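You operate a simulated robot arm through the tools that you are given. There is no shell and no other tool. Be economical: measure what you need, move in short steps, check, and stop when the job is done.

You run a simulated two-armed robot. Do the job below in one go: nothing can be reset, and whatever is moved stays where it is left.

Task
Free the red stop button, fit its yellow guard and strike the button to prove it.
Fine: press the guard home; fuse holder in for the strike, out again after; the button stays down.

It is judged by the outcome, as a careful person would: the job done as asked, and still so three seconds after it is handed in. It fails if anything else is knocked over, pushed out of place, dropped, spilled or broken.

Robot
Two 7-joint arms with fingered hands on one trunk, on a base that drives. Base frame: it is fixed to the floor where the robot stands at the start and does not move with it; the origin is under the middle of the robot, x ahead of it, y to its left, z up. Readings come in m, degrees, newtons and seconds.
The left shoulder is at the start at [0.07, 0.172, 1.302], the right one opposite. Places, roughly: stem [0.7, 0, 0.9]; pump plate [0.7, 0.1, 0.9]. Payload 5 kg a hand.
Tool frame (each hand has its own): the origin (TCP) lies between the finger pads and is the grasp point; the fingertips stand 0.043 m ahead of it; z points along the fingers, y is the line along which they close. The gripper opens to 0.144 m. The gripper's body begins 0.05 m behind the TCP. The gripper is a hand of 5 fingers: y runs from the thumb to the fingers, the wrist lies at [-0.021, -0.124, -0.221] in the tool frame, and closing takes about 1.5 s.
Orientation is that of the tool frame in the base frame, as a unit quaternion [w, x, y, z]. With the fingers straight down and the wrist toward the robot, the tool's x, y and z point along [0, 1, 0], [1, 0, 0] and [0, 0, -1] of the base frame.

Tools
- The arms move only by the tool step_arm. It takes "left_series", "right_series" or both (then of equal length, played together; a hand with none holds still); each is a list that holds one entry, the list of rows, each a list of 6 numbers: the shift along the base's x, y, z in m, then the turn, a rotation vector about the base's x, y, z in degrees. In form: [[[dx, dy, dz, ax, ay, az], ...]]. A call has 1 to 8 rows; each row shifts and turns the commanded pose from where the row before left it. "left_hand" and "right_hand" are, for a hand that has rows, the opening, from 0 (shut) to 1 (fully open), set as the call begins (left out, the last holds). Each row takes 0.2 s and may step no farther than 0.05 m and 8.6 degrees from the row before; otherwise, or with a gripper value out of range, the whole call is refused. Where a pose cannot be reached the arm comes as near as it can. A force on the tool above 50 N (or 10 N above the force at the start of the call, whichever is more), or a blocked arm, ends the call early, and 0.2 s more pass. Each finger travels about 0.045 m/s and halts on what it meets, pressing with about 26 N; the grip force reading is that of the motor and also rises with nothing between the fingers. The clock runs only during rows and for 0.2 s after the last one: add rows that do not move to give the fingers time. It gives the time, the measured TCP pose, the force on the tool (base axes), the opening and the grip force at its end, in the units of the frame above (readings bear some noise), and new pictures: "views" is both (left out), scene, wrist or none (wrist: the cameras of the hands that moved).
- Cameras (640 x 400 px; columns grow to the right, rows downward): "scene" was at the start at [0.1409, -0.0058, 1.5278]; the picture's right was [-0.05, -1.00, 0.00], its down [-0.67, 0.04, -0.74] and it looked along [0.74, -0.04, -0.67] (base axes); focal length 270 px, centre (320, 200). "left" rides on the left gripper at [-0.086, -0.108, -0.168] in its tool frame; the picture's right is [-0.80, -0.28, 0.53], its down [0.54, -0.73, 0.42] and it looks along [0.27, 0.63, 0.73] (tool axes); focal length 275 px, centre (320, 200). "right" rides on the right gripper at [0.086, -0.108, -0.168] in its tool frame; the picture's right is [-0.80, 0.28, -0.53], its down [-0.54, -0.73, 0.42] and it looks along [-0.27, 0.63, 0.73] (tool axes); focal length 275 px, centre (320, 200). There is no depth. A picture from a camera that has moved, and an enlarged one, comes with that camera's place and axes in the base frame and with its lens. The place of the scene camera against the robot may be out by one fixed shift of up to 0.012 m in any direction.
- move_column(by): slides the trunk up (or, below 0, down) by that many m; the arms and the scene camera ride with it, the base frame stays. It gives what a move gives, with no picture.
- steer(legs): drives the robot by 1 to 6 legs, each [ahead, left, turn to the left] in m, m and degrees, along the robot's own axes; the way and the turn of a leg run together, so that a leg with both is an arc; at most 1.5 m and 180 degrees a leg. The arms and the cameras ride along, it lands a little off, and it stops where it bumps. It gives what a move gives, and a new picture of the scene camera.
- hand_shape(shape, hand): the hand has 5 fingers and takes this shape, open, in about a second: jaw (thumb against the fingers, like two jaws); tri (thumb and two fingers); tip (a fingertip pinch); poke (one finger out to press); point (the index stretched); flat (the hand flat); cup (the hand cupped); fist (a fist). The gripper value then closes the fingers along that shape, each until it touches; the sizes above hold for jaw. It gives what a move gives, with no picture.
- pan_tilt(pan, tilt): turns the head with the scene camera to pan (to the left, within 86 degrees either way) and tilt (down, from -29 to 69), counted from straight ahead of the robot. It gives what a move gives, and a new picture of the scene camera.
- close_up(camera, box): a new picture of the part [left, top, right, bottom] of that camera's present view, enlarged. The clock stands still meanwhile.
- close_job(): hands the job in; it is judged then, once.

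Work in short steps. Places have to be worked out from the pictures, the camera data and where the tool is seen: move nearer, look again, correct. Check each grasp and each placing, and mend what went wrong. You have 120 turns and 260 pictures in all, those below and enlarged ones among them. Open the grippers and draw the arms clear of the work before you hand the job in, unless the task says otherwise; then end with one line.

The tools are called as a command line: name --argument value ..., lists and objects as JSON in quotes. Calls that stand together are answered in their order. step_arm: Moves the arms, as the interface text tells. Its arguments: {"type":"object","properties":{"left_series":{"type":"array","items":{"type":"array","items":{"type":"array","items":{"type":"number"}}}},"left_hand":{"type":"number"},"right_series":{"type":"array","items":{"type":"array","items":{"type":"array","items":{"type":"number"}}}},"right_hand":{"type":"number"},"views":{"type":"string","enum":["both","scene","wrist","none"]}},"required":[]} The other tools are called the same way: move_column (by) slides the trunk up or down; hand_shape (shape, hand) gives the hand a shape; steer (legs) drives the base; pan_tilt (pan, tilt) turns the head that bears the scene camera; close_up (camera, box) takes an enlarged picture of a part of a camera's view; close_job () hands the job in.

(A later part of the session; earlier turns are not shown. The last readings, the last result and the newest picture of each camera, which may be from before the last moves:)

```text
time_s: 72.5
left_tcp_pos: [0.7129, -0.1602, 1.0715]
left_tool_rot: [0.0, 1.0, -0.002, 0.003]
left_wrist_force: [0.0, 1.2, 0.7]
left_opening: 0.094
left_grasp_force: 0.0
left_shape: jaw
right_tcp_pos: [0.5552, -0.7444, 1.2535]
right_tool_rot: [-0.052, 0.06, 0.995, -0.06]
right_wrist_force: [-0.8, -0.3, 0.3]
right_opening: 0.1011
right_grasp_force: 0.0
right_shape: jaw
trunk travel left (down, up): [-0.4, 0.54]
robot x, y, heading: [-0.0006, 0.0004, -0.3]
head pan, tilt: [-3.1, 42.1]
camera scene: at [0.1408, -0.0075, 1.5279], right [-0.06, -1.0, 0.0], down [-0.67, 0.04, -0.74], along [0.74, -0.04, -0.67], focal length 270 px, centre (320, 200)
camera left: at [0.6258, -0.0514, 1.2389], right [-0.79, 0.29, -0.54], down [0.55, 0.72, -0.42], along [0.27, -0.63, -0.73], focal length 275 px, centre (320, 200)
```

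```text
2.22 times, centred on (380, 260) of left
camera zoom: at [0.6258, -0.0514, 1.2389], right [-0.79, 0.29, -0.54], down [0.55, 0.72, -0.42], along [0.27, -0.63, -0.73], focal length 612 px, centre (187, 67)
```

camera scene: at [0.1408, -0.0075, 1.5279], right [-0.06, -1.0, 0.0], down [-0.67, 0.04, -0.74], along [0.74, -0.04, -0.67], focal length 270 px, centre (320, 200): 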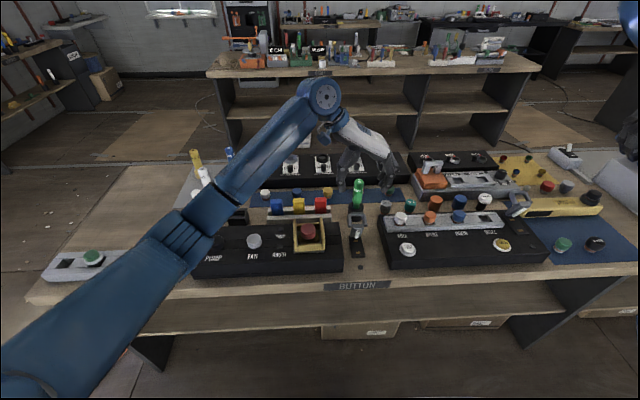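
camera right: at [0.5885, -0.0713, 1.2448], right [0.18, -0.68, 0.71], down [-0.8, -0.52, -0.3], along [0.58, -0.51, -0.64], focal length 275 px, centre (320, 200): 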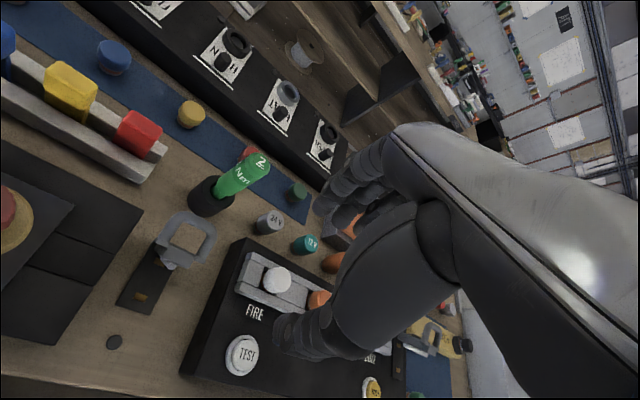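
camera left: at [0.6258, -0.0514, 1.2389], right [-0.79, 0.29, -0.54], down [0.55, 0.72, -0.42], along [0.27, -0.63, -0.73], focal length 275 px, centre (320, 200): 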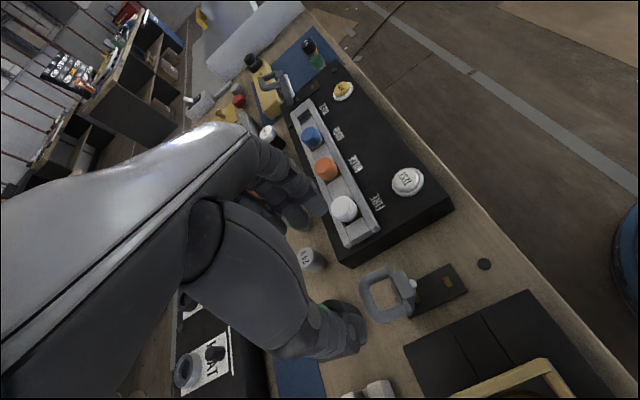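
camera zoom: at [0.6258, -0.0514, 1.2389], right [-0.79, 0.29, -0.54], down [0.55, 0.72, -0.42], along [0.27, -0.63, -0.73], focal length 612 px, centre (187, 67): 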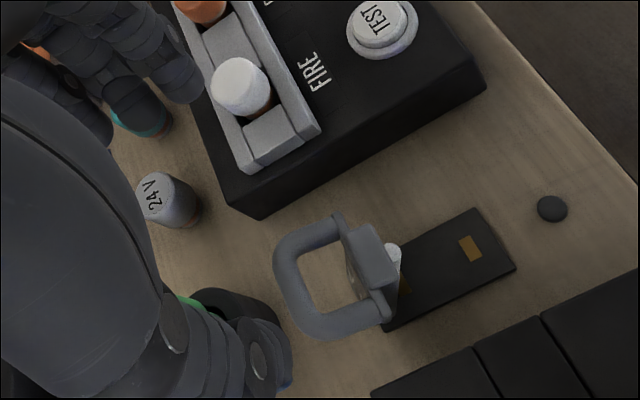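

The loop centre is at y ≈ -0.156, its bar at x ≈ 0.731 and feet at 0.70. I narrow the opening to 0.08 to stay clear of the FIRE panel, fine-align, and descend.

step_arm --left_series '[[[0.004, 0.004, 0, 0, 0, 0], [0, 0, -0.04, 0, 0, 0], [0, 0, -0.03, 0, 0, 0], [0, 0, 0, 0, 0, 0]]]' --left_hand 0.56 --views "none"

close_up --camera "left" --box '[280, 170, 480, 350]'

close_up --camera "scene" --box '[320, 180, 400, 260]'

```text
time_s: 73.5
left_tcp_pos: [0.716, -0.1535, 1.0009]
left_tool_rot: [0.0, 1.0, -0.001, 0.004]
left_wrist_force: [0.2, -1.5, -0.1]
left_opening: 0.0811
left_grasp_force: 0.1
left_shape: jaw
right_tcp_pos: [0.5568, -0.7442, 1.2559]
right_tool_rot: [-0.051, 0.061, 0.995, -0.061]
right_wrist_force: [-0.1, 1.0, 0.0]
right_opening: 0.1006
right_grasp_force: 0.1
right_shape: jaw
trunk travel left (down, up): [-0.4, 0.54]
robot x, y, heading: [0.002, -0.0023, -0.0]
head pan, tilt: [-3.1, 42.1]
```

```text
2.22 times, centred on (380, 260) of left
camera zoom: at [0.6291, -0.0446, 1.1684], right [-0.79, 0.29, -0.54], down [0.55, 0.72, -0.42], along [0.27, -0.63, -0.73], focal length 612 px, centre (187, 67)
```

zoom: 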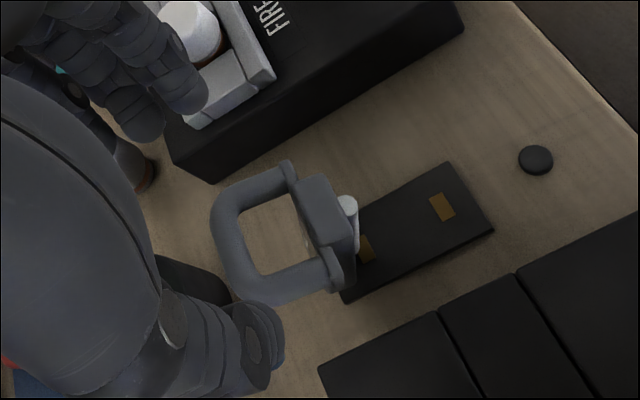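

```text
5.00 times, centred on (360, 220) of scene
camera zoom: at [0.1409, -0.0068, 1.5279], right [-0.06, -1.0, 0.0], down [-0.67, 0.04, -0.74], along [0.74, -0.04, -0.67], focal length 1352 px, centre (120, 100)
```

zoom: 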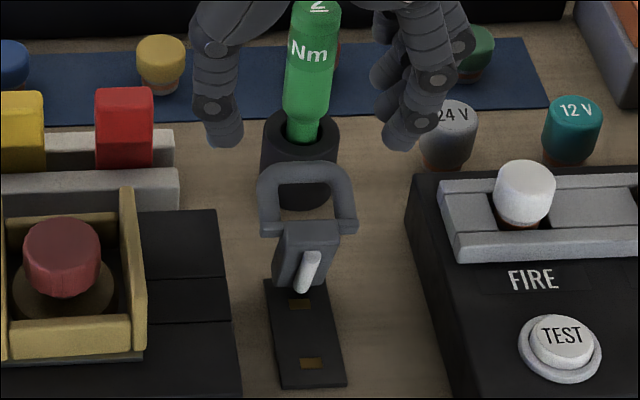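

The scene view shows thumb and fingers centred on the loop within 2 mm. I lower the last 5 cm.

step_arm --left_series '[[[0, 0, -0.02, 0, 0, 0], [0, -0.001, -0.02, 0, 0, 0], [0, 0, -0.014, 0, 0, 0], [0, 0, 0, 0, 0, 0]]]' --views "none"

close_up --camera "left" --box '[240, 150, 440, 330]'

close_up --camera "scene" --box '[320, 180, 400, 260]'

```text
time_s: 74.5
left_tcp_pos: [0.7153, -0.1553, 0.9478]
left_tool_rot: [0.0, 1.0, -0.002, 0.003]
left_wrist_force: [-0.3, -0.2, -0.3]
left_opening: 0.0813
left_grasp_force: 0.1
left_shape: jaw
right_tcp_pos: [0.5566, -0.744, 1.2551]
right_tool_rot: [-0.052, 0.06, 0.995, -0.06]
right_wrist_force: [0.5, 0.6, -0.7]
right_opening: 0.1008
right_grasp_force: 0.0
right_shape: jaw
trunk travel left (down, up): [-0.4, 0.54]
robot x, y, heading: [0.0018, -0.0006, -0.3]
head pan, tilt: [-3.1, 42.1]
```

```text
2.22 times, centred on (340, 240) of left
camera zoom: at [0.6285, -0.0461, 1.1141], right [-0.79, 0.29, -0.54], down [0.55, 0.72, -0.42], along [0.27, -0.63, -0.73], focal length 612 px, centre (276, 111)
```

zoom: 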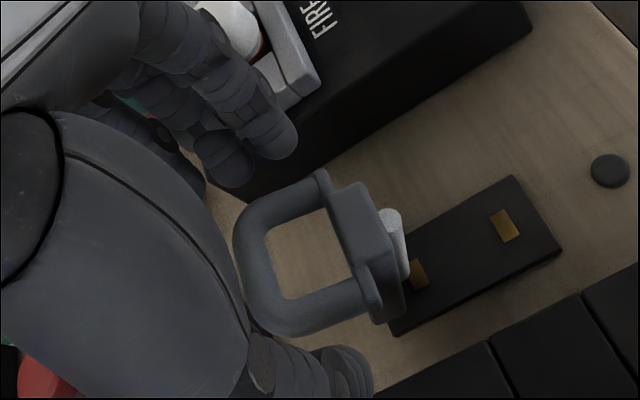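

```text
5.00 times, centred on (360, 220) of scene
camera zoom: at [0.1412, -0.0067, 1.5278], right [-0.06, -1.0, 0.0], down [-0.67, 0.04, -0.74], along [0.74, -0.04, -0.67], focal length 1352 px, centre (120, 100)
```

zoom: 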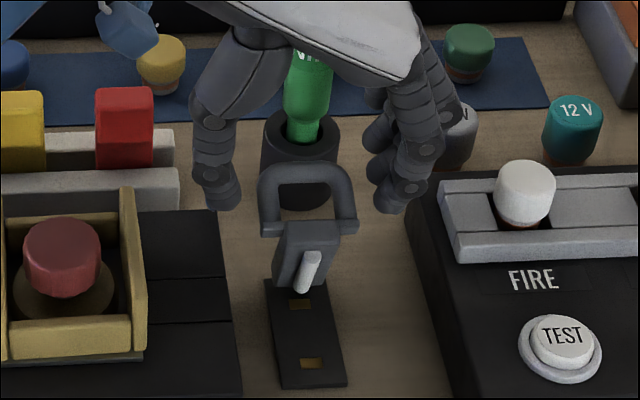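

Both sides of the loop are flanked. I close on its legs.

step_arm --left_series '[[[0, 0, 0, 0, 0, 0], [0, 0, 0, 0, 0, 0], [0, 0, 0, 0, 0, 0], [0, 0, 0, 0, 0, 0], [0, 0, 0, 0, 0, 0]]]' --left_hand 0.33 --views "none"

close_up --camera "left" --box '[240, 150, 440, 330]'

close_up --camera "scene" --box '[320, 180, 400, 260]'

```text
time_s: 75.7
left_tcp_pos: [0.7154, -0.1565, 0.9463]
left_tool_rot: [0.0, 1.0, -0.002, 0.003]
left_wrist_force: [0.1, -3.5, 1.4]
left_opening: 0.0486
left_grasp_force: 0.1
left_shape: jaw
right_tcp_pos: [0.5562, -0.7443, 1.2546]
right_tool_rot: [-0.051, 0.059, 0.995, -0.061]
right_wrist_force: [0.3, 0.5, -0.4]
right_opening: 0.1009
right_grasp_force: 0.1
right_shape: jaw
trunk travel left (down, up): [-0.4, 0.54]
robot x, y, heading: [-0.0003, -0.0021, -0.1]
head pan, tilt: [-3.1, 42.1]
```

```text
2.22 times, centred on (340, 240) of left
camera zoom: at [0.6284, -0.0466, 1.1145], right [-0.79, 0.29, -0.54], down [0.55, 0.72, -0.42], along [0.27, -0.63, -0.73], focal length 612 px, centre (276, 111)
```

zoom: 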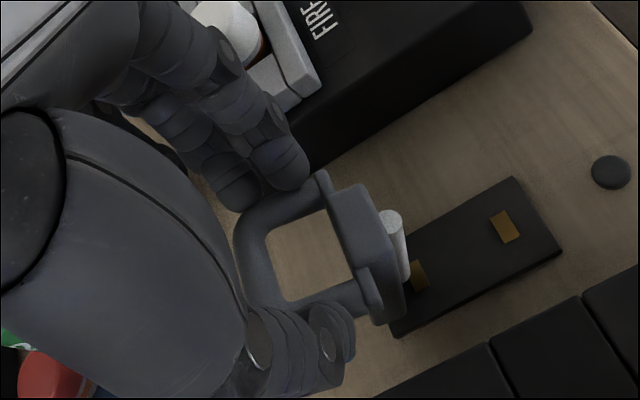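

```text
5.00 times, centred on (360, 220) of scene
camera zoom: at [0.1412, -0.0071, 1.5278], right [-0.06, -1.0, 0.0], down [-0.67, 0.04, -0.74], along [0.74, -0.04, -0.67], focal length 1352 px, centre (120, 100)
```

zoom: 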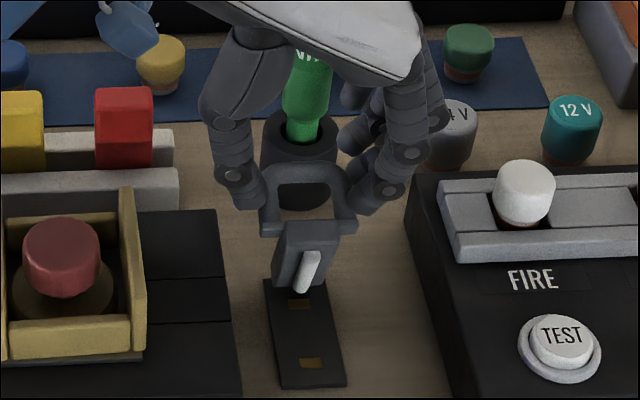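

The pads touch the legs. I tighten slightly to get a real grip.

step_arm --left_series '[[[0, 0, 0, 0, 0, 0], [0, 0, 0, 0, 0, 0], [0, 0, 0, 0, 0, 0]]]' --left_hand 0.26 --views "none"

close_up --camera "scene" --box '[320, 180, 400, 260]'

```text
time_s: 76.5
left_tcp_pos: [0.7149, -0.1546, 0.9473]
left_tool_rot: [0.001, 1.0, -0.002, 0.004]
left_wrist_force: [-0.2, 1.6, 11.1]
left_opening: 0.0429
left_grasp_force: 25.8
left_shape: jaw
right_tcp_pos: [0.5566, -0.7438, 1.2548]
right_tool_rot: [-0.051, 0.059, 0.995, -0.061]
right_wrist_force: [-0.5, 0.1, -1.1]
right_opening: 0.1008
right_grasp_force: 0.1
right_shape: jaw
trunk travel left (down, up): [-0.4, 0.54]
robot x, y, heading: [0.0018, -0.003, -0.3]
head pan, tilt: [-3.1, 42.1]
```

```text
5.00 times, centred on (360, 220) of scene
camera zoom: at [0.1402, -0.0061, 1.528], right [-0.06, -1.0, 0.0], down [-0.67, 0.04, -0.74], along [0.74, -0.04, -0.67], focal length 1352 px, centre (120, 100)
```

zoom: 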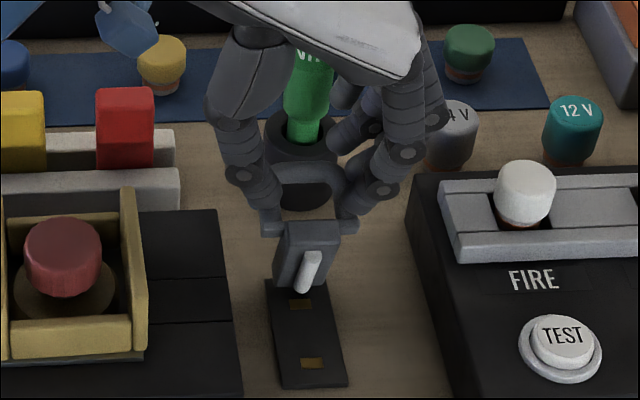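

Firm grip on the loop (25.8 N). I swing it towards the robot along the arc for the first 40°.

step_arm --left_series '[[[-0.007, 0, 0, 0, 0, 0], [-0.0075, 0, -0.0005, 0, 0, 0], [-0.0073, 0, -0.001, 0, 0, 0], [-0.0073, 0, -0.002, 0, 0, 0], [-0.0069, 0, -0.0025, 0, 0, 0], [-0.0069, 0, -0.003, 0, 0, 0]]]' --views "none"

close_up --camera "scene" --box '[320, 180, 400, 260]'

close_up --camera "left" --box '[240, 150, 440, 330]'

```text
time_s: 77.9
left_tcp_pos: [0.6704, -0.1533, 0.9405]
left_tool_rot: [0.001, 1.0, -0.003, 0.004]
left_wrist_force: [-6.5, 4.7, 16.4]
left_opening: 0.0411
left_grasp_force: 25.9
left_shape: jaw
right_tcp_pos: [0.5539, -0.7432, 1.2564]
right_tool_rot: [-0.051, 0.06, 0.995, -0.061]
right_wrist_force: [-0.1, -0.7, -0.3]
right_opening: 0.1007
right_grasp_force: 0.1
right_shape: jaw
trunk travel left (down, up): [-0.4, 0.54]
robot x, y, heading: [-0.004, 0.0048, -0.3]
head pan, tilt: [-3.1, 42.1]
```

```text
5.00 times, centred on (360, 220) of scene
camera zoom: at [0.1385, -0.0057, 1.5281], right [-0.06, -1.0, 0.0], down [-0.67, 0.04, -0.74], along [0.74, -0.04, -0.67], focal length 1352 px, centre (120, 100)
```

zoom: 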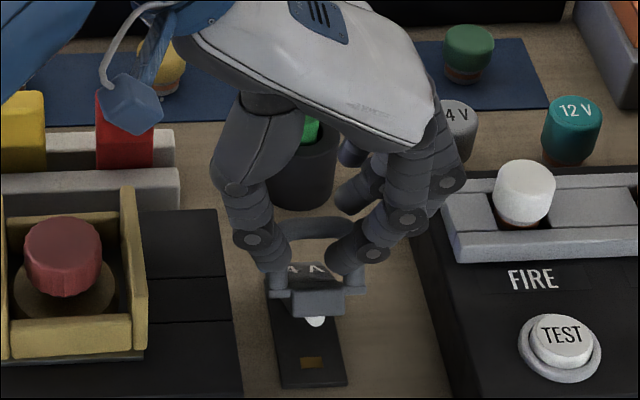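

```text
2.22 times, centred on (340, 240) of left
camera zoom: at [0.5836, -0.0443, 1.1068], right [-0.79, 0.29, -0.54], down [0.55, 0.72, -0.42], along [0.27, -0.63, -0.73], focal length 612 px, centre (276, 111)
```

zoom: 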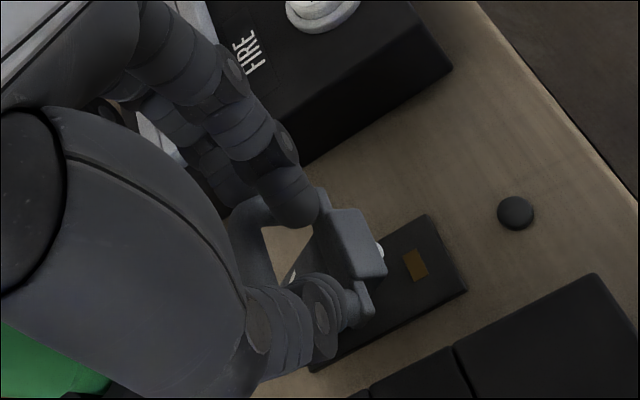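

It follows nicely (label "4 A" coming up). I continue to about 75°.

step_arm --left_series '[[[-0.0055, 0, -0.005, 0, 0, 0], [-0.0055, 0, -0.005, 0, 0, 0], [-0.0046, 0, -0.0058, 0, 0, 0], [-0.0046, 0, -0.0058, 0, 0, 0], [-0.0036, 0, -0.0065, 0, 0, 0], [-0.0036, 0, -0.0065, 0, 0, 0], [0, 0, 0, 0, 0, 0]]]' --views "none"

close_up --camera "scene" --box '[320, 190, 400, 270]'

close_up --camera "left" --box '[240, 150, 440, 330]'

```text
time_s: 79.5
left_tcp_pos: [0.6442, -0.1555, 0.9063]
left_tool_rot: [0.001, 1.0, -0.003, 0.003]
left_wrist_force: [-15.5, -7.9, 10.1]
left_opening: 0.0371
left_grasp_force: 26.0
left_shape: jaw
right_tcp_pos: [0.5531, -0.7444, 1.2565]
right_tool_rot: [-0.051, 0.06, 0.995, -0.06]
right_wrist_force: [1.1, -0.6, 0.0]
right_opening: 0.1005
right_grasp_force: 0.1
right_shape: jaw
trunk travel left (down, up): [-0.4, 0.54]
robot x, y, heading: [-0.001, 0.0022, -0.1]
head pan, tilt: [-3.1, 42.1]
```

```text
5.00 times, centred on (360, 230) of scene
camera zoom: at [0.1383, -0.0072, 1.5281], right [-0.06, -1.0, 0.0], down [-0.67, 0.04, -0.74], along [0.74, -0.04, -0.67], focal length 1352 px, centre (120, 50)
```

zoom: 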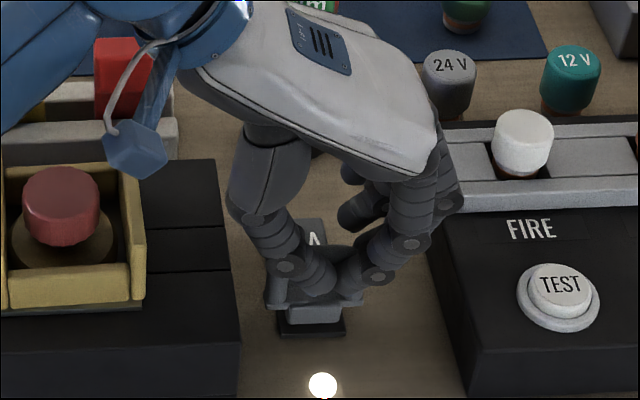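

```text
2.22 times, centred on (340, 240) of left
camera zoom: at [0.5569, -0.0459, 1.0732], right [-0.79, 0.29, -0.54], down [0.55, 0.72, -0.42], along [0.27, -0.63, -0.73], focal length 612 px, centre (276, 111)
```

zoom: 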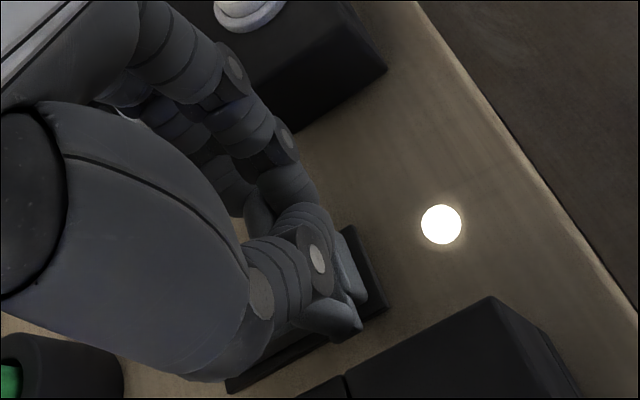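

The indicator lamp has lit: the fuse is in circuit. A slight extra downward push to seat it, then release and check the lamp stays on.

step_arm --left_series '[[[0, 0, -0.004, 0, 0, 0], [0, 0, -0.004, 0, 0, 0], [0, 0, 0, 0, 0, 0]]]' --views "none"

step_arm --left_series '[[[0, 0, 0, 0, 0, 0], [0, 0, 0, 0, 0, 0], [0, 0, 0, 0, 0, 0], [0, 0, 0, 0, 0, 0], [0, 0, 0.03, 0, 0, 0], [0, 0, 0.04, 0, 0, 0], [0, 0, 0.04, 0, 0, 0]]]' --left_hand 0.5 --views "none"

close_up --camera "left" --box '[280, 150, 480, 350]'

close_up --camera "scene" --box '[280, 190, 400, 280]'

```text
time_s: 80.3
left_tcp_pos: [0.6437, -0.1559, 0.8999]
left_tool_rot: [0.001, 1.0, -0.002, 0.005]
left_wrist_force: [-20.6, -7.7, 26.8]
left_opening: 0.0369
left_grasp_force: 26.2
left_shape: jaw
right_tcp_pos: [0.5529, -0.7441, 1.257]
right_tool_rot: [-0.051, 0.06, 0.995, -0.06]
right_wrist_force: [-0.3, -0.3, 0.1]
right_opening: 0.1006
right_grasp_force: 0.1
right_shape: jaw
trunk travel left (down, up): [-0.4, 0.54]
robot x, y, heading: [-0.0022, -0.0026, -0.2]
head pan, tilt: [-3.1, 42.1]
```

```text
time_s: 81.9
left_tcp_pos: [0.6448, -0.1557, 1.0089]
left_tool_rot: [-0.001, 1.0, -0.002, 0.003]
left_wrist_force: [-0.1, -0.6, -0.6]
left_opening: 0.0718
left_grasp_force: 0.0
left_shape: jaw
right_tcp_pos: [0.5571, -0.7437, 1.2542]
right_tool_rot: [-0.051, 0.059, 0.995, -0.06]
right_wrist_force: [-0.2, -0.4, 0.2]
right_opening: 0.1011
right_grasp_force: 0.2
right_shape: jaw
trunk travel left (down, up): [-0.4, 0.54]
robot x, y, heading: [-0.0033, -0.0008, -0.2]
head pan, tilt: [-3.1, 42.1]
```

```text
2.00 times, centred on (380, 250) of left
camera zoom: at [0.5571, -0.0468, 1.175], right [-0.79, 0.29, -0.54], down [0.55, 0.72, -0.42], along [0.27, -0.63, -0.73], focal length 551 px, centre (200, 100)
```

zoom: 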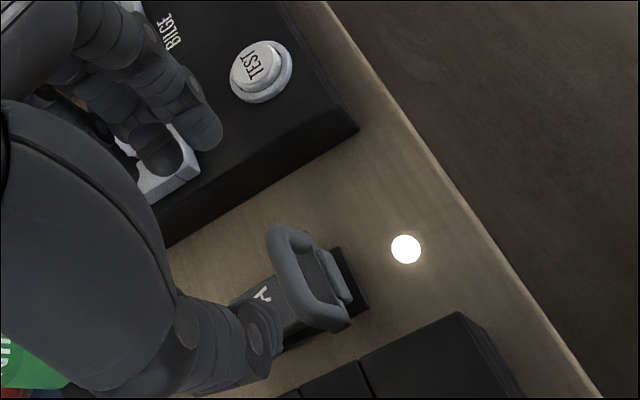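

```text
4.44 times, centred on (340, 235) of scene
camera zoom: at [0.1408, -0.0074, 1.5277], right [-0.06, -1.0, 0.0], down [-0.67, 0.04, -0.74], along [0.74, -0.04, -0.67], focal length 1202 px, centre (231, 44)
```

zoom: 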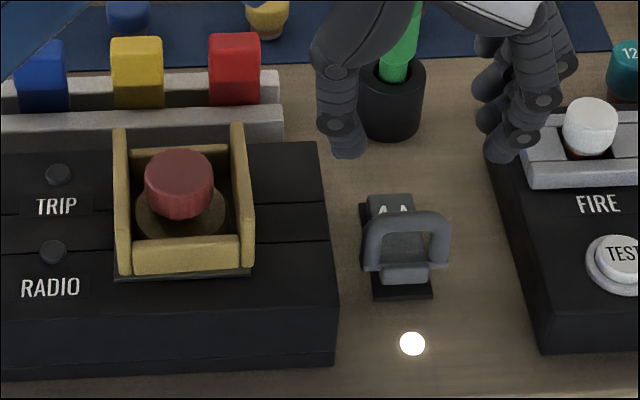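

The holder lies closed and the lamp stays on. Now I bring the left hand over the button with closed fingers to strike it.

step_arm --left_series '[[[0, 0, 0.04, 0, 0, 0], [0, 0, 0.03, 0, 0, 0], [0.003, 0.04, 0, 0, 0, 0], [0.003, 0.04, 0, 0, 0, 0], [0, 0.04, 0, 0, 0, 0], [0, 0.035, 0, 0, 0, 0], [0, 0, -0.03, 0, 0, 0], [0, 0, -0.03, 0, 0, 0]]]' --left_hand 0.0 --views "none"

close_up --camera "left" --box '[240, 150, 480, 350]'

close_up --camera "scene" --box '[270, 180, 350, 260]'

```text
time_s: 83.7
left_tcp_pos: [0.652, 0.0012, 1.0165]
left_tool_rot: [0.0, 1.0, -0.002, 0.003]
left_wrist_force: [0.7, 0.0, 0.9]
left_opening: 0.0
left_grasp_force: 26.0
left_shape: jaw
right_tcp_pos: [0.5565, -0.7442, 1.2544]
right_tool_rot: [-0.053, 0.059, 0.995, -0.06]
right_wrist_force: [0.2, 0.1, 0.3]
right_opening: 0.1011
right_grasp_force: 0.1
right_shape: jaw
trunk travel left (down, up): [-0.4, 0.54]
robot x, y, heading: [-0.0011, 0.0014, -0.2]
head pan, tilt: [-3.1, 42.1]
```

```text
2.00 times, centred on (360, 250) of left
camera zoom: at [0.5646, 0.11, 1.1829], right [-0.79, 0.29, -0.54], down [0.55, 0.72, -0.42], along [0.27, -0.63, -0.73], focal length 551 px, centre (240, 100)
```

zoom: 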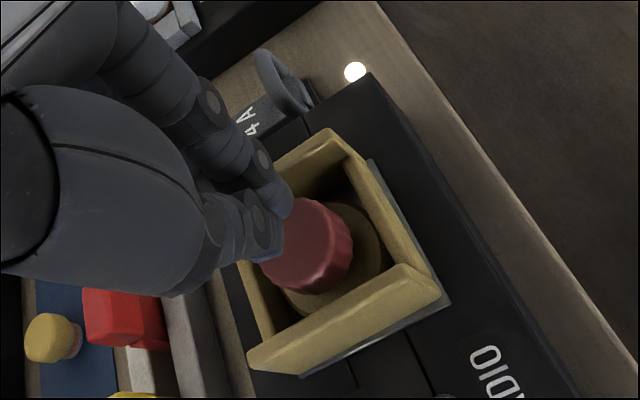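

```text
5.00 times, centred on (310, 220) of scene
camera zoom: at [0.1417, -0.0065, 1.5279], right [-0.06, -1.0, 0.0], down [-0.67, 0.04, -0.74], along [0.74, -0.04, -0.67], focal length 1352 px, centre (370, 100)
```

zoom: 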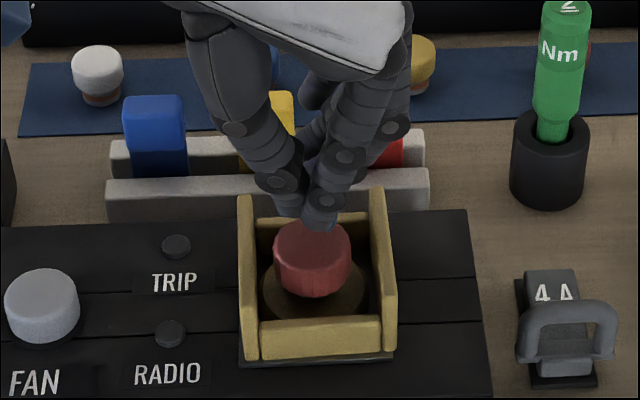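

The closed fingertips are centred over the head, inside the walls. I push straight down in small steps.

step_arm --left_series '[[[0, -0.001, -0.02, 0, 0, 0], [0, 0, -0.008, 0, 0, 0], [0, 0, -0.004, 0, 0, 0], [0, 0, -0.004, 0, 0, 0], [0, 0, 0, 0, 0, 0]]]' --views "none"

close_up --camera "scene" --box '[270, 190, 350, 270]'

```text
time_s: 84.9
left_tcp_pos: [0.6506, -0.0005, 0.9828]
left_tool_rot: [0.002, 1.0, -0.002, 0.005]
left_wrist_force: [0.3, 2.1, 21.6]
left_opening: 0.0
left_grasp_force: 25.5
left_shape: jaw
right_tcp_pos: [0.5549, -0.7437, 1.2555]
right_tool_rot: [-0.052, 0.059, 0.995, -0.06]
right_wrist_force: [0.2, 0.3, -0.5]
right_opening: 0.1009
right_grasp_force: 0.1
right_shape: jaw
trunk travel left (down, up): [-0.4, 0.54]
robot x, y, heading: [0.0047, 0.0, -0.3]
head pan, tilt: [-3.1, 42.1]
```

```text
5.00 times, centred on (310, 230) of scene
camera zoom: at [0.1396, -0.0065, 1.5283], right [-0.06, -1.0, 0.0], down [-0.67, 0.04, -0.74], along [0.74, -0.04, -0.67], focal length 1352 px, centre (370, 50)
```

zoom: 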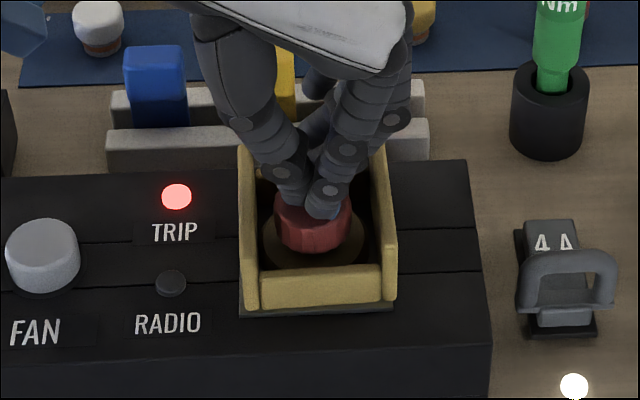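

The TRIP lamp lit red. I push a touch further to make sure it latches, then lift off and look.

step_arm --left_series '[[[0, 0, -0.002, 0, 0, 0], [0, 0, -0.0015, 0, 0, 0], [0, 0, 0, 0, 0, 0]]]' --views "none"

step_arm --left_series '[[[0, 0, 0.03, 0, 0, 0], [0, 0, 0.04, 0, 0, 0], [0, 0, 0.04, 0, 0, 0], [0, 0, 0.02, 0, 0, 0]]]' --views "none"

close_up --camera "scene" --box '[270, 200, 350, 260]'

```text
time_s: 85.6
left_tcp_pos: [0.6531, -0.0008, 0.9845]
left_tool_rot: [0.004, 1.0, -0.002, 0.007]
left_wrist_force: [-4.4, 3.8, 22.8]
left_opening: 0.0
left_grasp_force: 26.2
left_shape: jaw
right_tcp_pos: [0.5561, -0.7429, 1.2548]
right_tool_rot: [-0.052, 0.06, 0.995, -0.059]
right_wrist_force: [-0.1, -0.2, -0.8]
right_opening: 0.1009
right_grasp_force: 0.1
right_shape: jaw
trunk travel left (down, up): [-0.4, 0.54]
robot x, y, heading: [0.0, -0.0022, -0.4]
head pan, tilt: [-3.1, 42.1]
stopped in row 3 (left hand): the force on the tool passed its limit (the readings are from after the stop); the commanded pose is now the measured one
```

```text
time_s: 86.6
left_tcp_pos: [0.6526, -0.0011, 1.112]
left_tool_rot: [0.003, 1.0, -0.001, 0.007]
left_wrist_force: [0.7, 0.3, -0.3]
left_opening: 0.0002
left_grasp_force: 26.0
left_shape: jaw
right_tcp_pos: [0.558, -0.7442, 1.254]
right_tool_rot: [-0.052, 0.061, 0.995, -0.061]
right_wrist_force: [0.6, -0.7, 0.7]
right_opening: 0.1007
right_grasp_force: 0.2
right_shape: jaw
trunk travel left (down, up): [-0.4, 0.54]
robot x, y, heading: [-0.001, -0.0001, -0.1]
head pan, tilt: [-3.1, 42.1]
```

```text
6.67 times, centred on (310, 230) of scene
camera zoom: at [0.1414, -0.0069, 1.5277], right [-0.06, -1.0, 0.0], down [-0.67, 0.04, -0.74], along [0.74, -0.04, -0.67], focal length 1803 px, centre (387, 0)
```

zoom: 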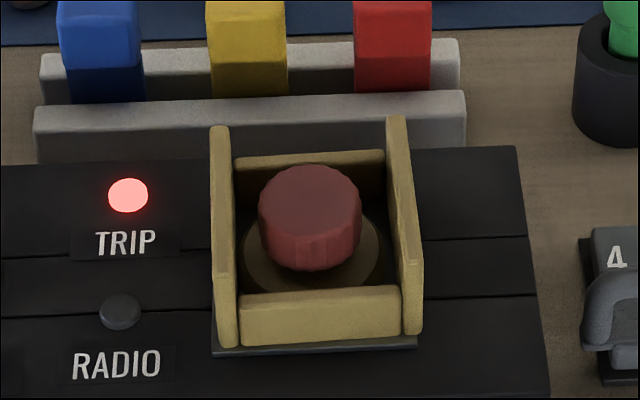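

The button stays down and TRIP stays lit. Now the fuse out: I go back over the closed handle with the jaws open to 0.08.

step_arm --left_series '[[[0, -0.04, 0, 0, 0, 0], [0, -0.04, 0, 0, 0, 0], [-0.004, -0.04, 0, 0, 0, 0], [-0.004, -0.034, 0, 0, 0, 0], [0, 0, -0.04, 0, 0, 0], [0, 0, -0.04, 0, 0, 0], [0, 0, -0.03, 0, 0, 0], [0, 0, 0, 0, 0, 0]]]' --left_hand 0.56 --views "none"

close_up --camera "left" --box '[240, 150, 480, 350]'

close_up --camera "scene" --box '[320, 190, 400, 270]'

```text
time_s: 88.4
left_tcp_pos: [0.6439, -0.158, 0.9995]
left_tool_rot: [0.003, 1.0, -0.002, 0.007]
left_wrist_force: [-0.2, 0.0, -1.0]
left_opening: 0.0806
left_grasp_force: 0.1
left_shape: jaw
right_tcp_pos: [0.5562, -0.7444, 1.2548]
right_tool_rot: [-0.051, 0.06, 0.995, -0.061]
right_wrist_force: [-0.1, 0.3, -0.5]
right_opening: 0.1007
right_grasp_force: 0.2
right_shape: jaw
trunk travel left (down, up): [-0.4, 0.54]
robot x, y, heading: [-0.002, -0.0007, -0.3]
head pan, tilt: [-3.1, 42.1]
```

```text
2.00 times, centred on (360, 250) of left
camera zoom: at [0.5571, -0.0464, 1.1664], right [-0.79, 0.28, -0.55], down [0.55, 0.72, -0.42], along [0.27, -0.63, -0.73], focal length 551 px, centre (240, 100)
```

zoom: 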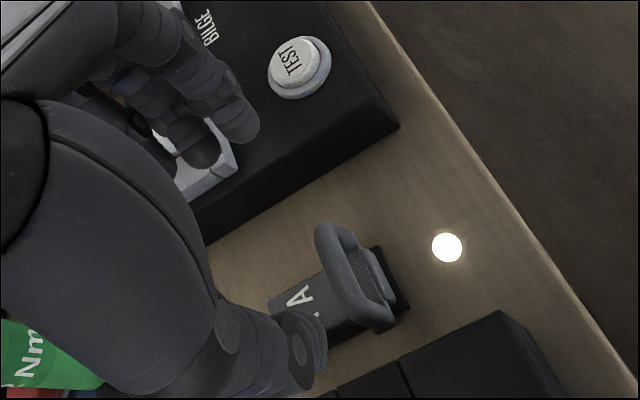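

```text
5.00 times, centred on (360, 230) of scene
camera zoom: at [0.1412, -0.0062, 1.5278], right [-0.06, -1.0, 0.0], down [-0.67, 0.04, -0.74], along [0.74, -0.04, -0.67], focal length 1352 px, centre (120, 50)
```

zoom: 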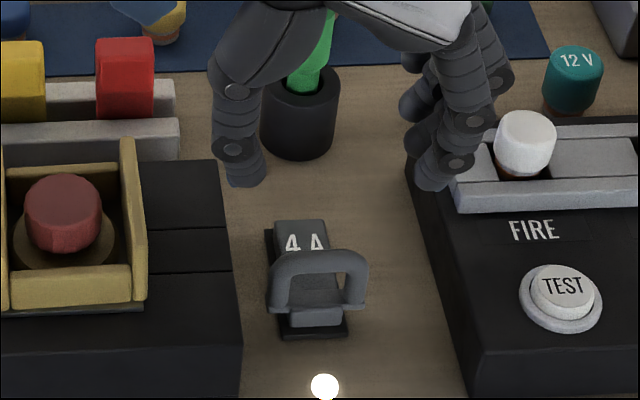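

The hand is about 4 mm too far right, and the fingers would come near the FIRE panel's side. I narrow to 0.07, shift 4 mm left and lower part way.

step_arm --left_series '[[[-0.001, 0.004, 0, 0, 0, 0], [0, 0, 0, 0, 0, 0], [0, 0, -0.03, 0, 0, 0], [0, 0, -0.01, 0, 0, 0], [0, 0, 0, 0, 0, 0]]]' --left_hand 0.49 --views "none"

close_up --camera "scene" --box '[320, 190, 400, 270]'

close_up --camera "left" --box '[240, 150, 480, 350]'

```text
time_s: 89.6
left_tcp_pos: [0.6434, -0.1525, 0.9616]
left_tool_rot: [0.003, 1.0, -0.001, 0.006]
left_wrist_force: [0.6, 0.1, -1.1]
left_opening: 0.0711
left_grasp_force: 0.2
left_shape: jaw
right_tcp_pos: [0.5565, -0.7437, 1.2556]
right_tool_rot: [-0.051, 0.06, 0.995, -0.06]
right_wrist_force: [0.5, 0.5, -1.5]
right_opening: 0.1007
right_grasp_force: 0.1
right_shape: jaw
trunk travel left (down, up): [-0.4, 0.54]
robot x, y, heading: [-0.0012, -0.0018, -0.1]
head pan, tilt: [-3.1, 42.1]
```

```text
5.00 times, centred on (360, 230) of scene
camera zoom: at [0.1411, -0.0066, 1.5279], right [-0.06, -1.0, 0.0], down [-0.67, 0.04, -0.74], along [0.74, -0.04, -0.67], focal length 1352 px, centre (120, 50)
```

zoom: 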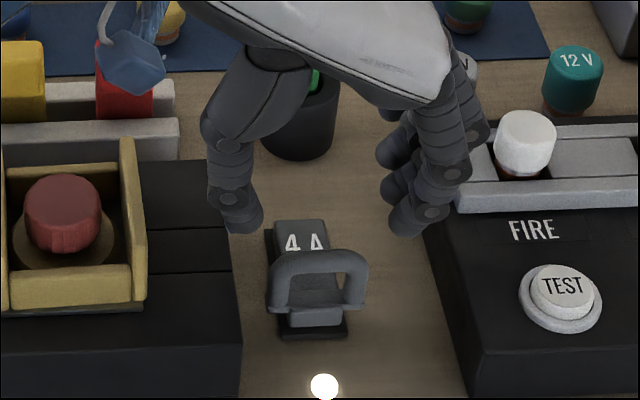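

```text
2.00 times, centred on (360, 250) of left
camera zoom: at [0.5562, -0.043, 1.1279], right [-0.79, 0.28, -0.55], down [0.55, 0.72, -0.42], along [0.27, -0.63, -0.73], focal length 551 px, centre (240, 100)
```

zoom: 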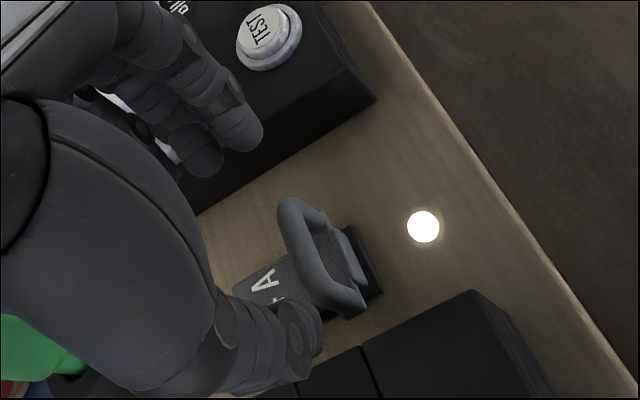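

Centred now. I descend 5 cm around the handle and close on it.

step_arm --left_series '[[[0, 0, -0.02, 0, 0, 0], [0, 0, -0.02, 0, 0, 0], [0, 0, -0.012, 0, 0, 0], [0, 0, 0, 0, 0, 0]]]' --views "none"

close_up --camera "scene" --box '[320, 190, 400, 270]'

```text
time_s: 90.3
left_tcp_pos: [0.6462, -0.1546, 0.9316]
left_tool_rot: [0.009, 1.0, -0.001, 0.01]
left_wrist_force: [-0.6, -1.0, -0.4]
left_opening: 0.0706
left_grasp_force: 0.0
left_shape: jaw
right_tcp_pos: [0.5561, -0.7427, 1.2559]
right_tool_rot: [-0.053, 0.059, 0.995, -0.061]
right_wrist_force: [0.2, 0.9, 0.2]
right_opening: 0.1008
right_grasp_force: 0.1
right_shape: jaw
trunk travel left (down, up): [-0.4, 0.54]
robot x, y, heading: [-0.0019, 0.0006, -0.4]
head pan, tilt: [-3.1, 42.1]
stopped in row 3 (left hand): the force on the tool passed its limit (the readings are from after the stop); the commanded pose is now the measured one
```

```text
5.00 times, centred on (360, 230) of scene
camera zoom: at [0.1399, -0.0061, 1.5277], right [-0.06, -1.0, 0.0], down [-0.67, 0.04, -0.74], along [0.74, -0.04, -0.67], focal length 1352 px, centre (120, 50)
```

zoom: 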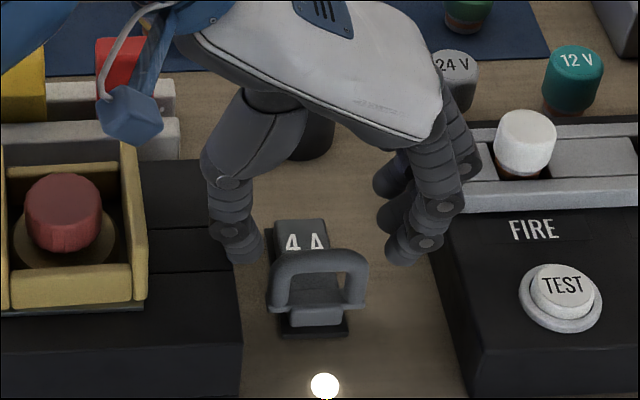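

The thumb touched the edge of the button panel's top (y ≈ -0.104). I raise 3 mm; at this height the tips already overlap the upper part of the loop, so I close here.

step_arm --left_series '[[[-0.002, 0, 0.003, 0, 0, 0], [0, 0, 0, 0, 0, 0], [0, 0, 0, 0, 0, 0], [0, 0, 0, 0, 0, 0], [0, 0, 0, 0, 0, 0]]]' --left_hand 0.3 --views "none"

close_up --camera "scene" --box '[320, 190, 400, 270]'

close_up --camera "left" --box '[240, 150, 480, 350]'

```text
time_s: 91.5
left_tcp_pos: [0.6456, -0.1554, 0.9338]
left_tool_rot: [0.009, 1.0, 0.0, 0.01]
left_wrist_force: [-0.1, -0.3, -0.3]
left_opening: 0.0438
left_grasp_force: 0.0
left_shape: jaw
right_tcp_pos: [0.558, -0.7446, 1.2545]
right_tool_rot: [-0.052, 0.06, 0.995, -0.061]
right_wrist_force: [-0.1, 0.0, -0.6]
right_opening: 0.1011
right_grasp_force: 0.0
right_shape: jaw
trunk travel left (down, up): [-0.4, 0.54]
robot x, y, heading: [-0.0019, -0.0034, -0.2]
head pan, tilt: [-3.1, 42.1]
```

```text
5.00 times, centred on (360, 230) of scene
camera zoom: at [0.1418, -0.0066, 1.5278], right [-0.06, -1.0, 0.0], down [-0.67, 0.04, -0.74], along [0.74, -0.04, -0.67], focal length 1352 px, centre (120, 50)
```

zoom: 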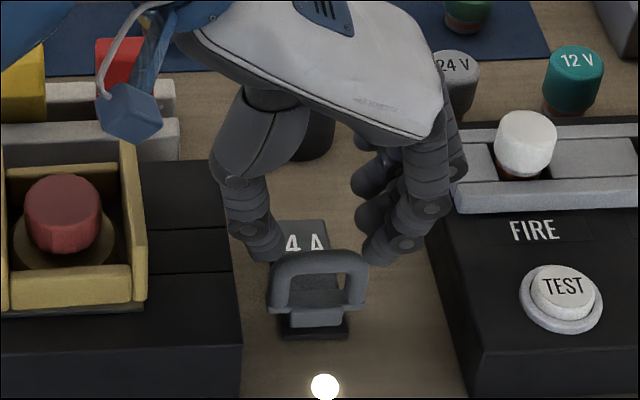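

```text
2.00 times, centred on (360, 250) of left
camera zoom: at [0.5561, -0.0423, 1.0985], right [-0.78, 0.28, -0.56], down [0.55, 0.72, -0.42], along [0.28, -0.64, -0.72], focal length 551 px, centre (240, 100)
```

zoom: 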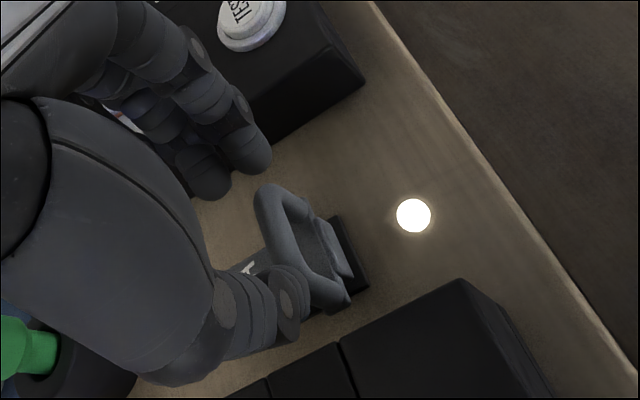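

The loop's bar actually lies lower (z ≈ 0.865), where the thumb has no room beside the panel. I'll instead grip the bar across x with the hand straight (yaw 0): I rise and turn the hand back.

step_arm --left_series '[[[0, 0, 0.04, 0, 0, 0], [0, 0, 0.04, 0, 0, 0], [0, 0, 0.04, 0, 0, 0], [0, 0, 0.03, 0, 0, 8.4], [0, 0, 0, 0, 0, 8.4], [0, 0, 0, 0, 0, 8.4], [0, 0, 0, 0, 0, 8.4], [0, 0, 0, 0, 0, 8.4]]]' --left_hand 0.5 --views "none"

step_arm --left_series '[[[0, 0, 0, 0, 0, 8.4], [0, 0, 0, 0, 0, 8.4], [0, 0, 0, 0, 0, 8.4], [0, 0, 0, 0, 0, 8.4], [0, 0, 0, 0, 0, 0]]]'

```text
time_s: 93.3
left_tcp_pos: [0.6448, -0.154, 1.0841]
left_tool_rot: [0.004, 0.933, 0.359, 0.013]
left_wrist_force: [-0.9, 0.0, 1.3]
left_opening: 0.0714
left_grasp_force: 0.1
left_shape: jaw
right_tcp_pos: [0.558, -0.7439, 1.2533]
right_tool_rot: [-0.053, 0.06, 0.995, -0.059]
right_wrist_force: [0.8, -0.3, 0.0]
right_opening: 0.1008
right_grasp_force: 0.0
right_shape: jaw
trunk travel left (down, up): [-0.4, 0.54]
robot x, y, heading: [0.0006, -0.0012, -0.1]
head pan, tilt: [-3.1, 42.1]
```

```text
time_s: 94.5
left_tcp_pos: [0.6448, -0.1538, 1.0839]
left_tool_rot: [0.001, 0.79, 0.612, 0.013]
left_wrist_force: [-0.4, 0.3, 0.3]
left_opening: 0.0717
left_grasp_force: 0.0
left_shape: jaw
right_tcp_pos: [0.5572, -0.7437, 1.2539]
right_tool_rot: [-0.053, 0.06, 0.995, -0.061]
right_wrist_force: [-0.3, -0.4, 0.2]
right_opening: 0.1007
right_grasp_force: 0.0
right_shape: jaw
trunk travel left (down, up): [-0.4, 0.54]
robot x, y, heading: [0.002, -0.0016, -0.1]
head pan, tilt: [-3.1, 42.1]
camera scene: at [0.1417, -0.0061, 1.5278], right [-0.06, -1.0, 0.0], down [-0.67, 0.04, -0.74], along [0.74, -0.04, -0.67], focal length 270 px, centre (320, 200)
camera left: at [0.5149, -0.2123, 1.2481], right [-0.46, -0.69, -0.55], down [-0.56, 0.71, -0.42], along [0.69, 0.11, -0.72], focal length 275 px, centre (320, 200)
```

scene: 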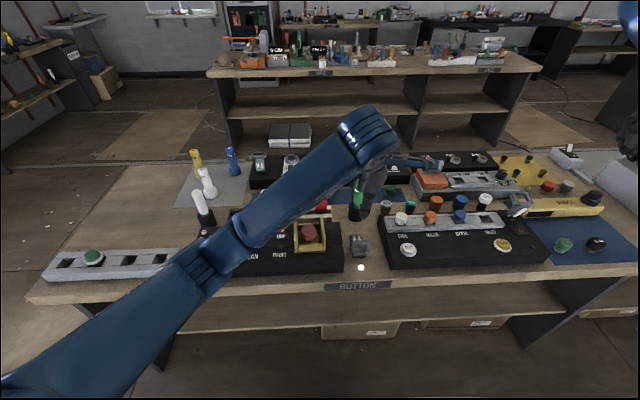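
left: 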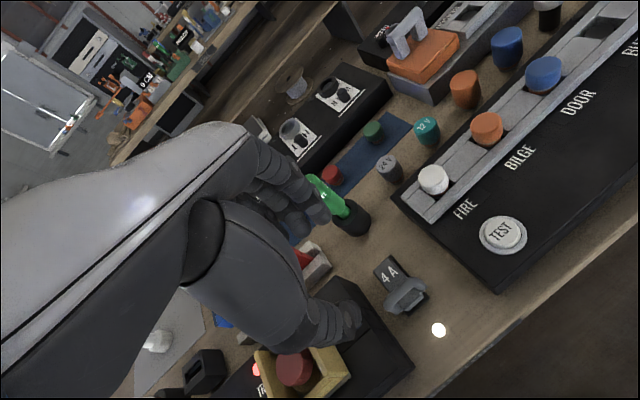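

Yaw is about -15° now. I zoom on the handle for its position from this angle.

close_up --camera "left" --box '[340, 230, 460, 350]'

close_up --camera "scene" --box '[340, 220, 380, 280]'

```text
3.33 times, centred on (400, 290) of left
camera zoom: at [0.5149, -0.2123, 1.2481], right [-0.46, -0.69, -0.55], down [-0.56, 0.71, -0.42], along [0.69, 0.11, -0.72], focal length 918 px, centre (53, -100)
```

zoom: 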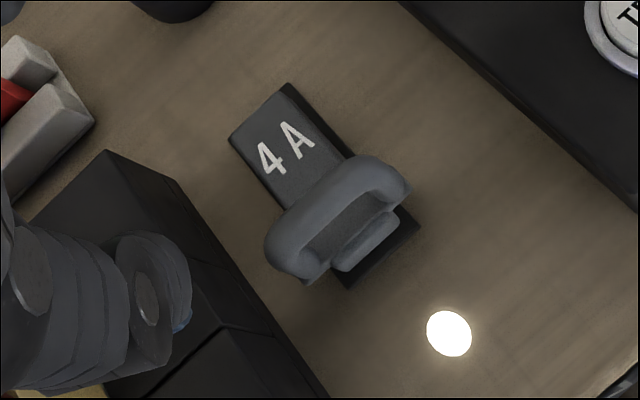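

```text
6.67 times, centred on (360, 250) of scene
camera zoom: at [0.1417, -0.0061, 1.5278], right [-0.06, -1.0, 0.0], down [-0.67, 0.04, -0.74], along [0.74, -0.04, -0.67], focal length 1803 px, centre (53, -133)
```

zoom: 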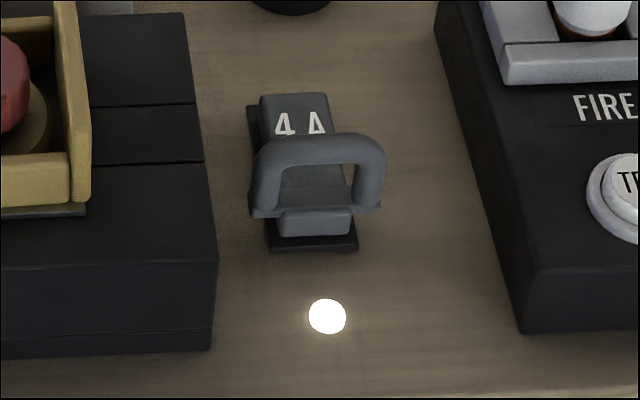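

The bar is at about (0.654, -0.159, 0.863). I turn to yaw ≈ -6°, centre over the bar with a 0.06 opening and descend part way.

step_arm --left_series '[[[0.005, -0.003, 0, 0, 0, 8.4], [0.004, -0.002, -0.03, 0, 0, 0], [0, 0, -0.04, 0, 0, 0], [0, 0, -0.04, 0, 0, 0], [0, 0, -0.02, 0, 0, 0], [0, 0, 0, 0, 0, 0]]]' --left_hand 0.42 --views "none"

close_up --camera "scene" --box '[320, 190, 400, 270]'

close_up --camera "left" --box '[240, 180, 440, 360]'

```text
time_s: 95.9
left_tcp_pos: [0.6543, -0.1591, 0.9539]
left_tool_rot: [0.0, 0.744, 0.668, 0.014]
left_wrist_force: [0.1, 0.0, -0.3]
left_opening: 0.0607
left_grasp_force: 0.0
left_shape: jaw
right_tcp_pos: [0.5581, -0.7441, 1.2551]
right_tool_rot: [-0.052, 0.059, 0.995, -0.06]
right_wrist_force: [-0.9, -0.5, -0.3]
right_opening: 0.1005
right_grasp_force: 0.0
right_shape: jaw
trunk travel left (down, up): [-0.4, 0.54]
robot x, y, heading: [0.0038, 0.0018, -0.0]
head pan, tilt: [-3.1, 42.1]
```

```text
5.00 times, centred on (360, 230) of scene
camera zoom: at [0.1414, -0.0066, 1.5278], right [-0.06, -1.0, 0.0], down [-0.67, 0.04, -0.74], along [0.74, -0.04, -0.67], focal length 1352 px, centre (120, 50)
```

zoom: 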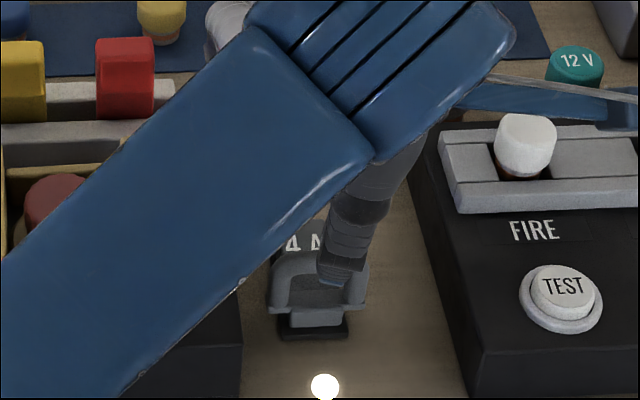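

```text
2.22 times, centred on (340, 270) of left
camera zoom: at [0.5337, -0.2361, 1.1176], right [-0.36, -0.75, -0.56], down [-0.66, 0.63, -0.42], along [0.67, 0.21, -0.72], focal length 612 px, centre (276, 44)
```

zoom: 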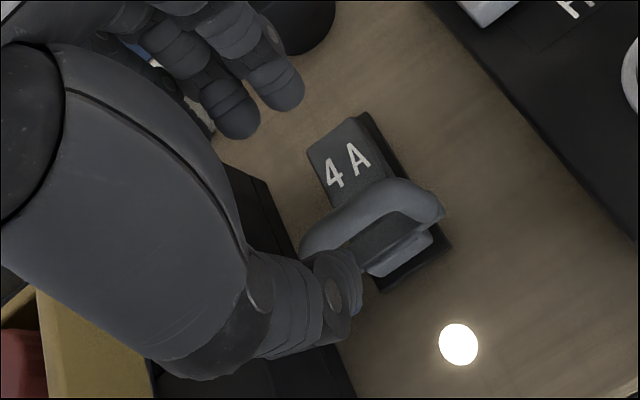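

The tips straddle the bar in x; I shift 6 mm right and descend the final 5.5 cm around the bar.

step_arm --left_series '[[[0, -0.006, -0.02, 0, 0, 0], [0, 0, -0.02, 0, 0, 0], [0, 0, -0.01, 0, 0, 0], [0, 0, -0.005, 0, 0, 0], [0, 0, 0, 0, 0, 0]]]' --views "none"

close_up --camera "left" --box '[240, 180, 440, 360]'

```text
time_s: 97.1
left_tcp_pos: [0.6539, -0.1656, 0.8997]
left_tool_rot: [-0.001, 0.744, 0.668, 0.014]
left_wrist_force: [0.1, 0.8, -0.3]
left_opening: 0.061
left_grasp_force: 0.0
left_shape: jaw
right_tcp_pos: [0.557, -0.7433, 1.2543]
right_tool_rot: [-0.053, 0.06, 0.995, -0.06]
right_wrist_force: [0.5, 0.0, 0.3]
right_opening: 0.1007
right_grasp_force: 0.1
right_shape: jaw
trunk travel left (down, up): [-0.4, 0.54]
robot x, y, heading: [-0.0003, 0.0022, 0.0]
head pan, tilt: [-3.1, 42.1]
```

```text
2.22 times, centred on (340, 270) of left
camera zoom: at [0.5327, -0.2423, 1.0638], right [-0.36, -0.75, -0.56], down [-0.66, 0.63, -0.42], along [0.67, 0.21, -0.72], focal length 612 px, centre (276, 44)
```

zoom: 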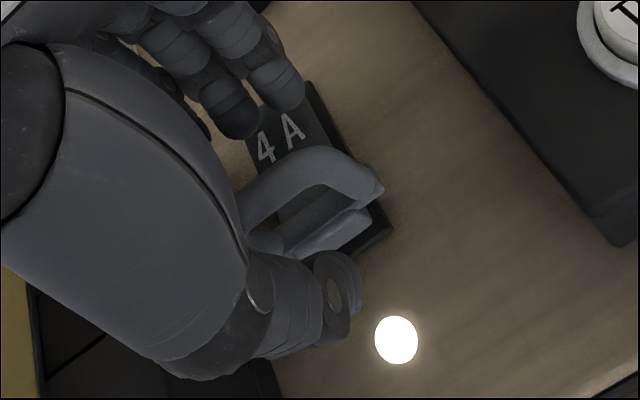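

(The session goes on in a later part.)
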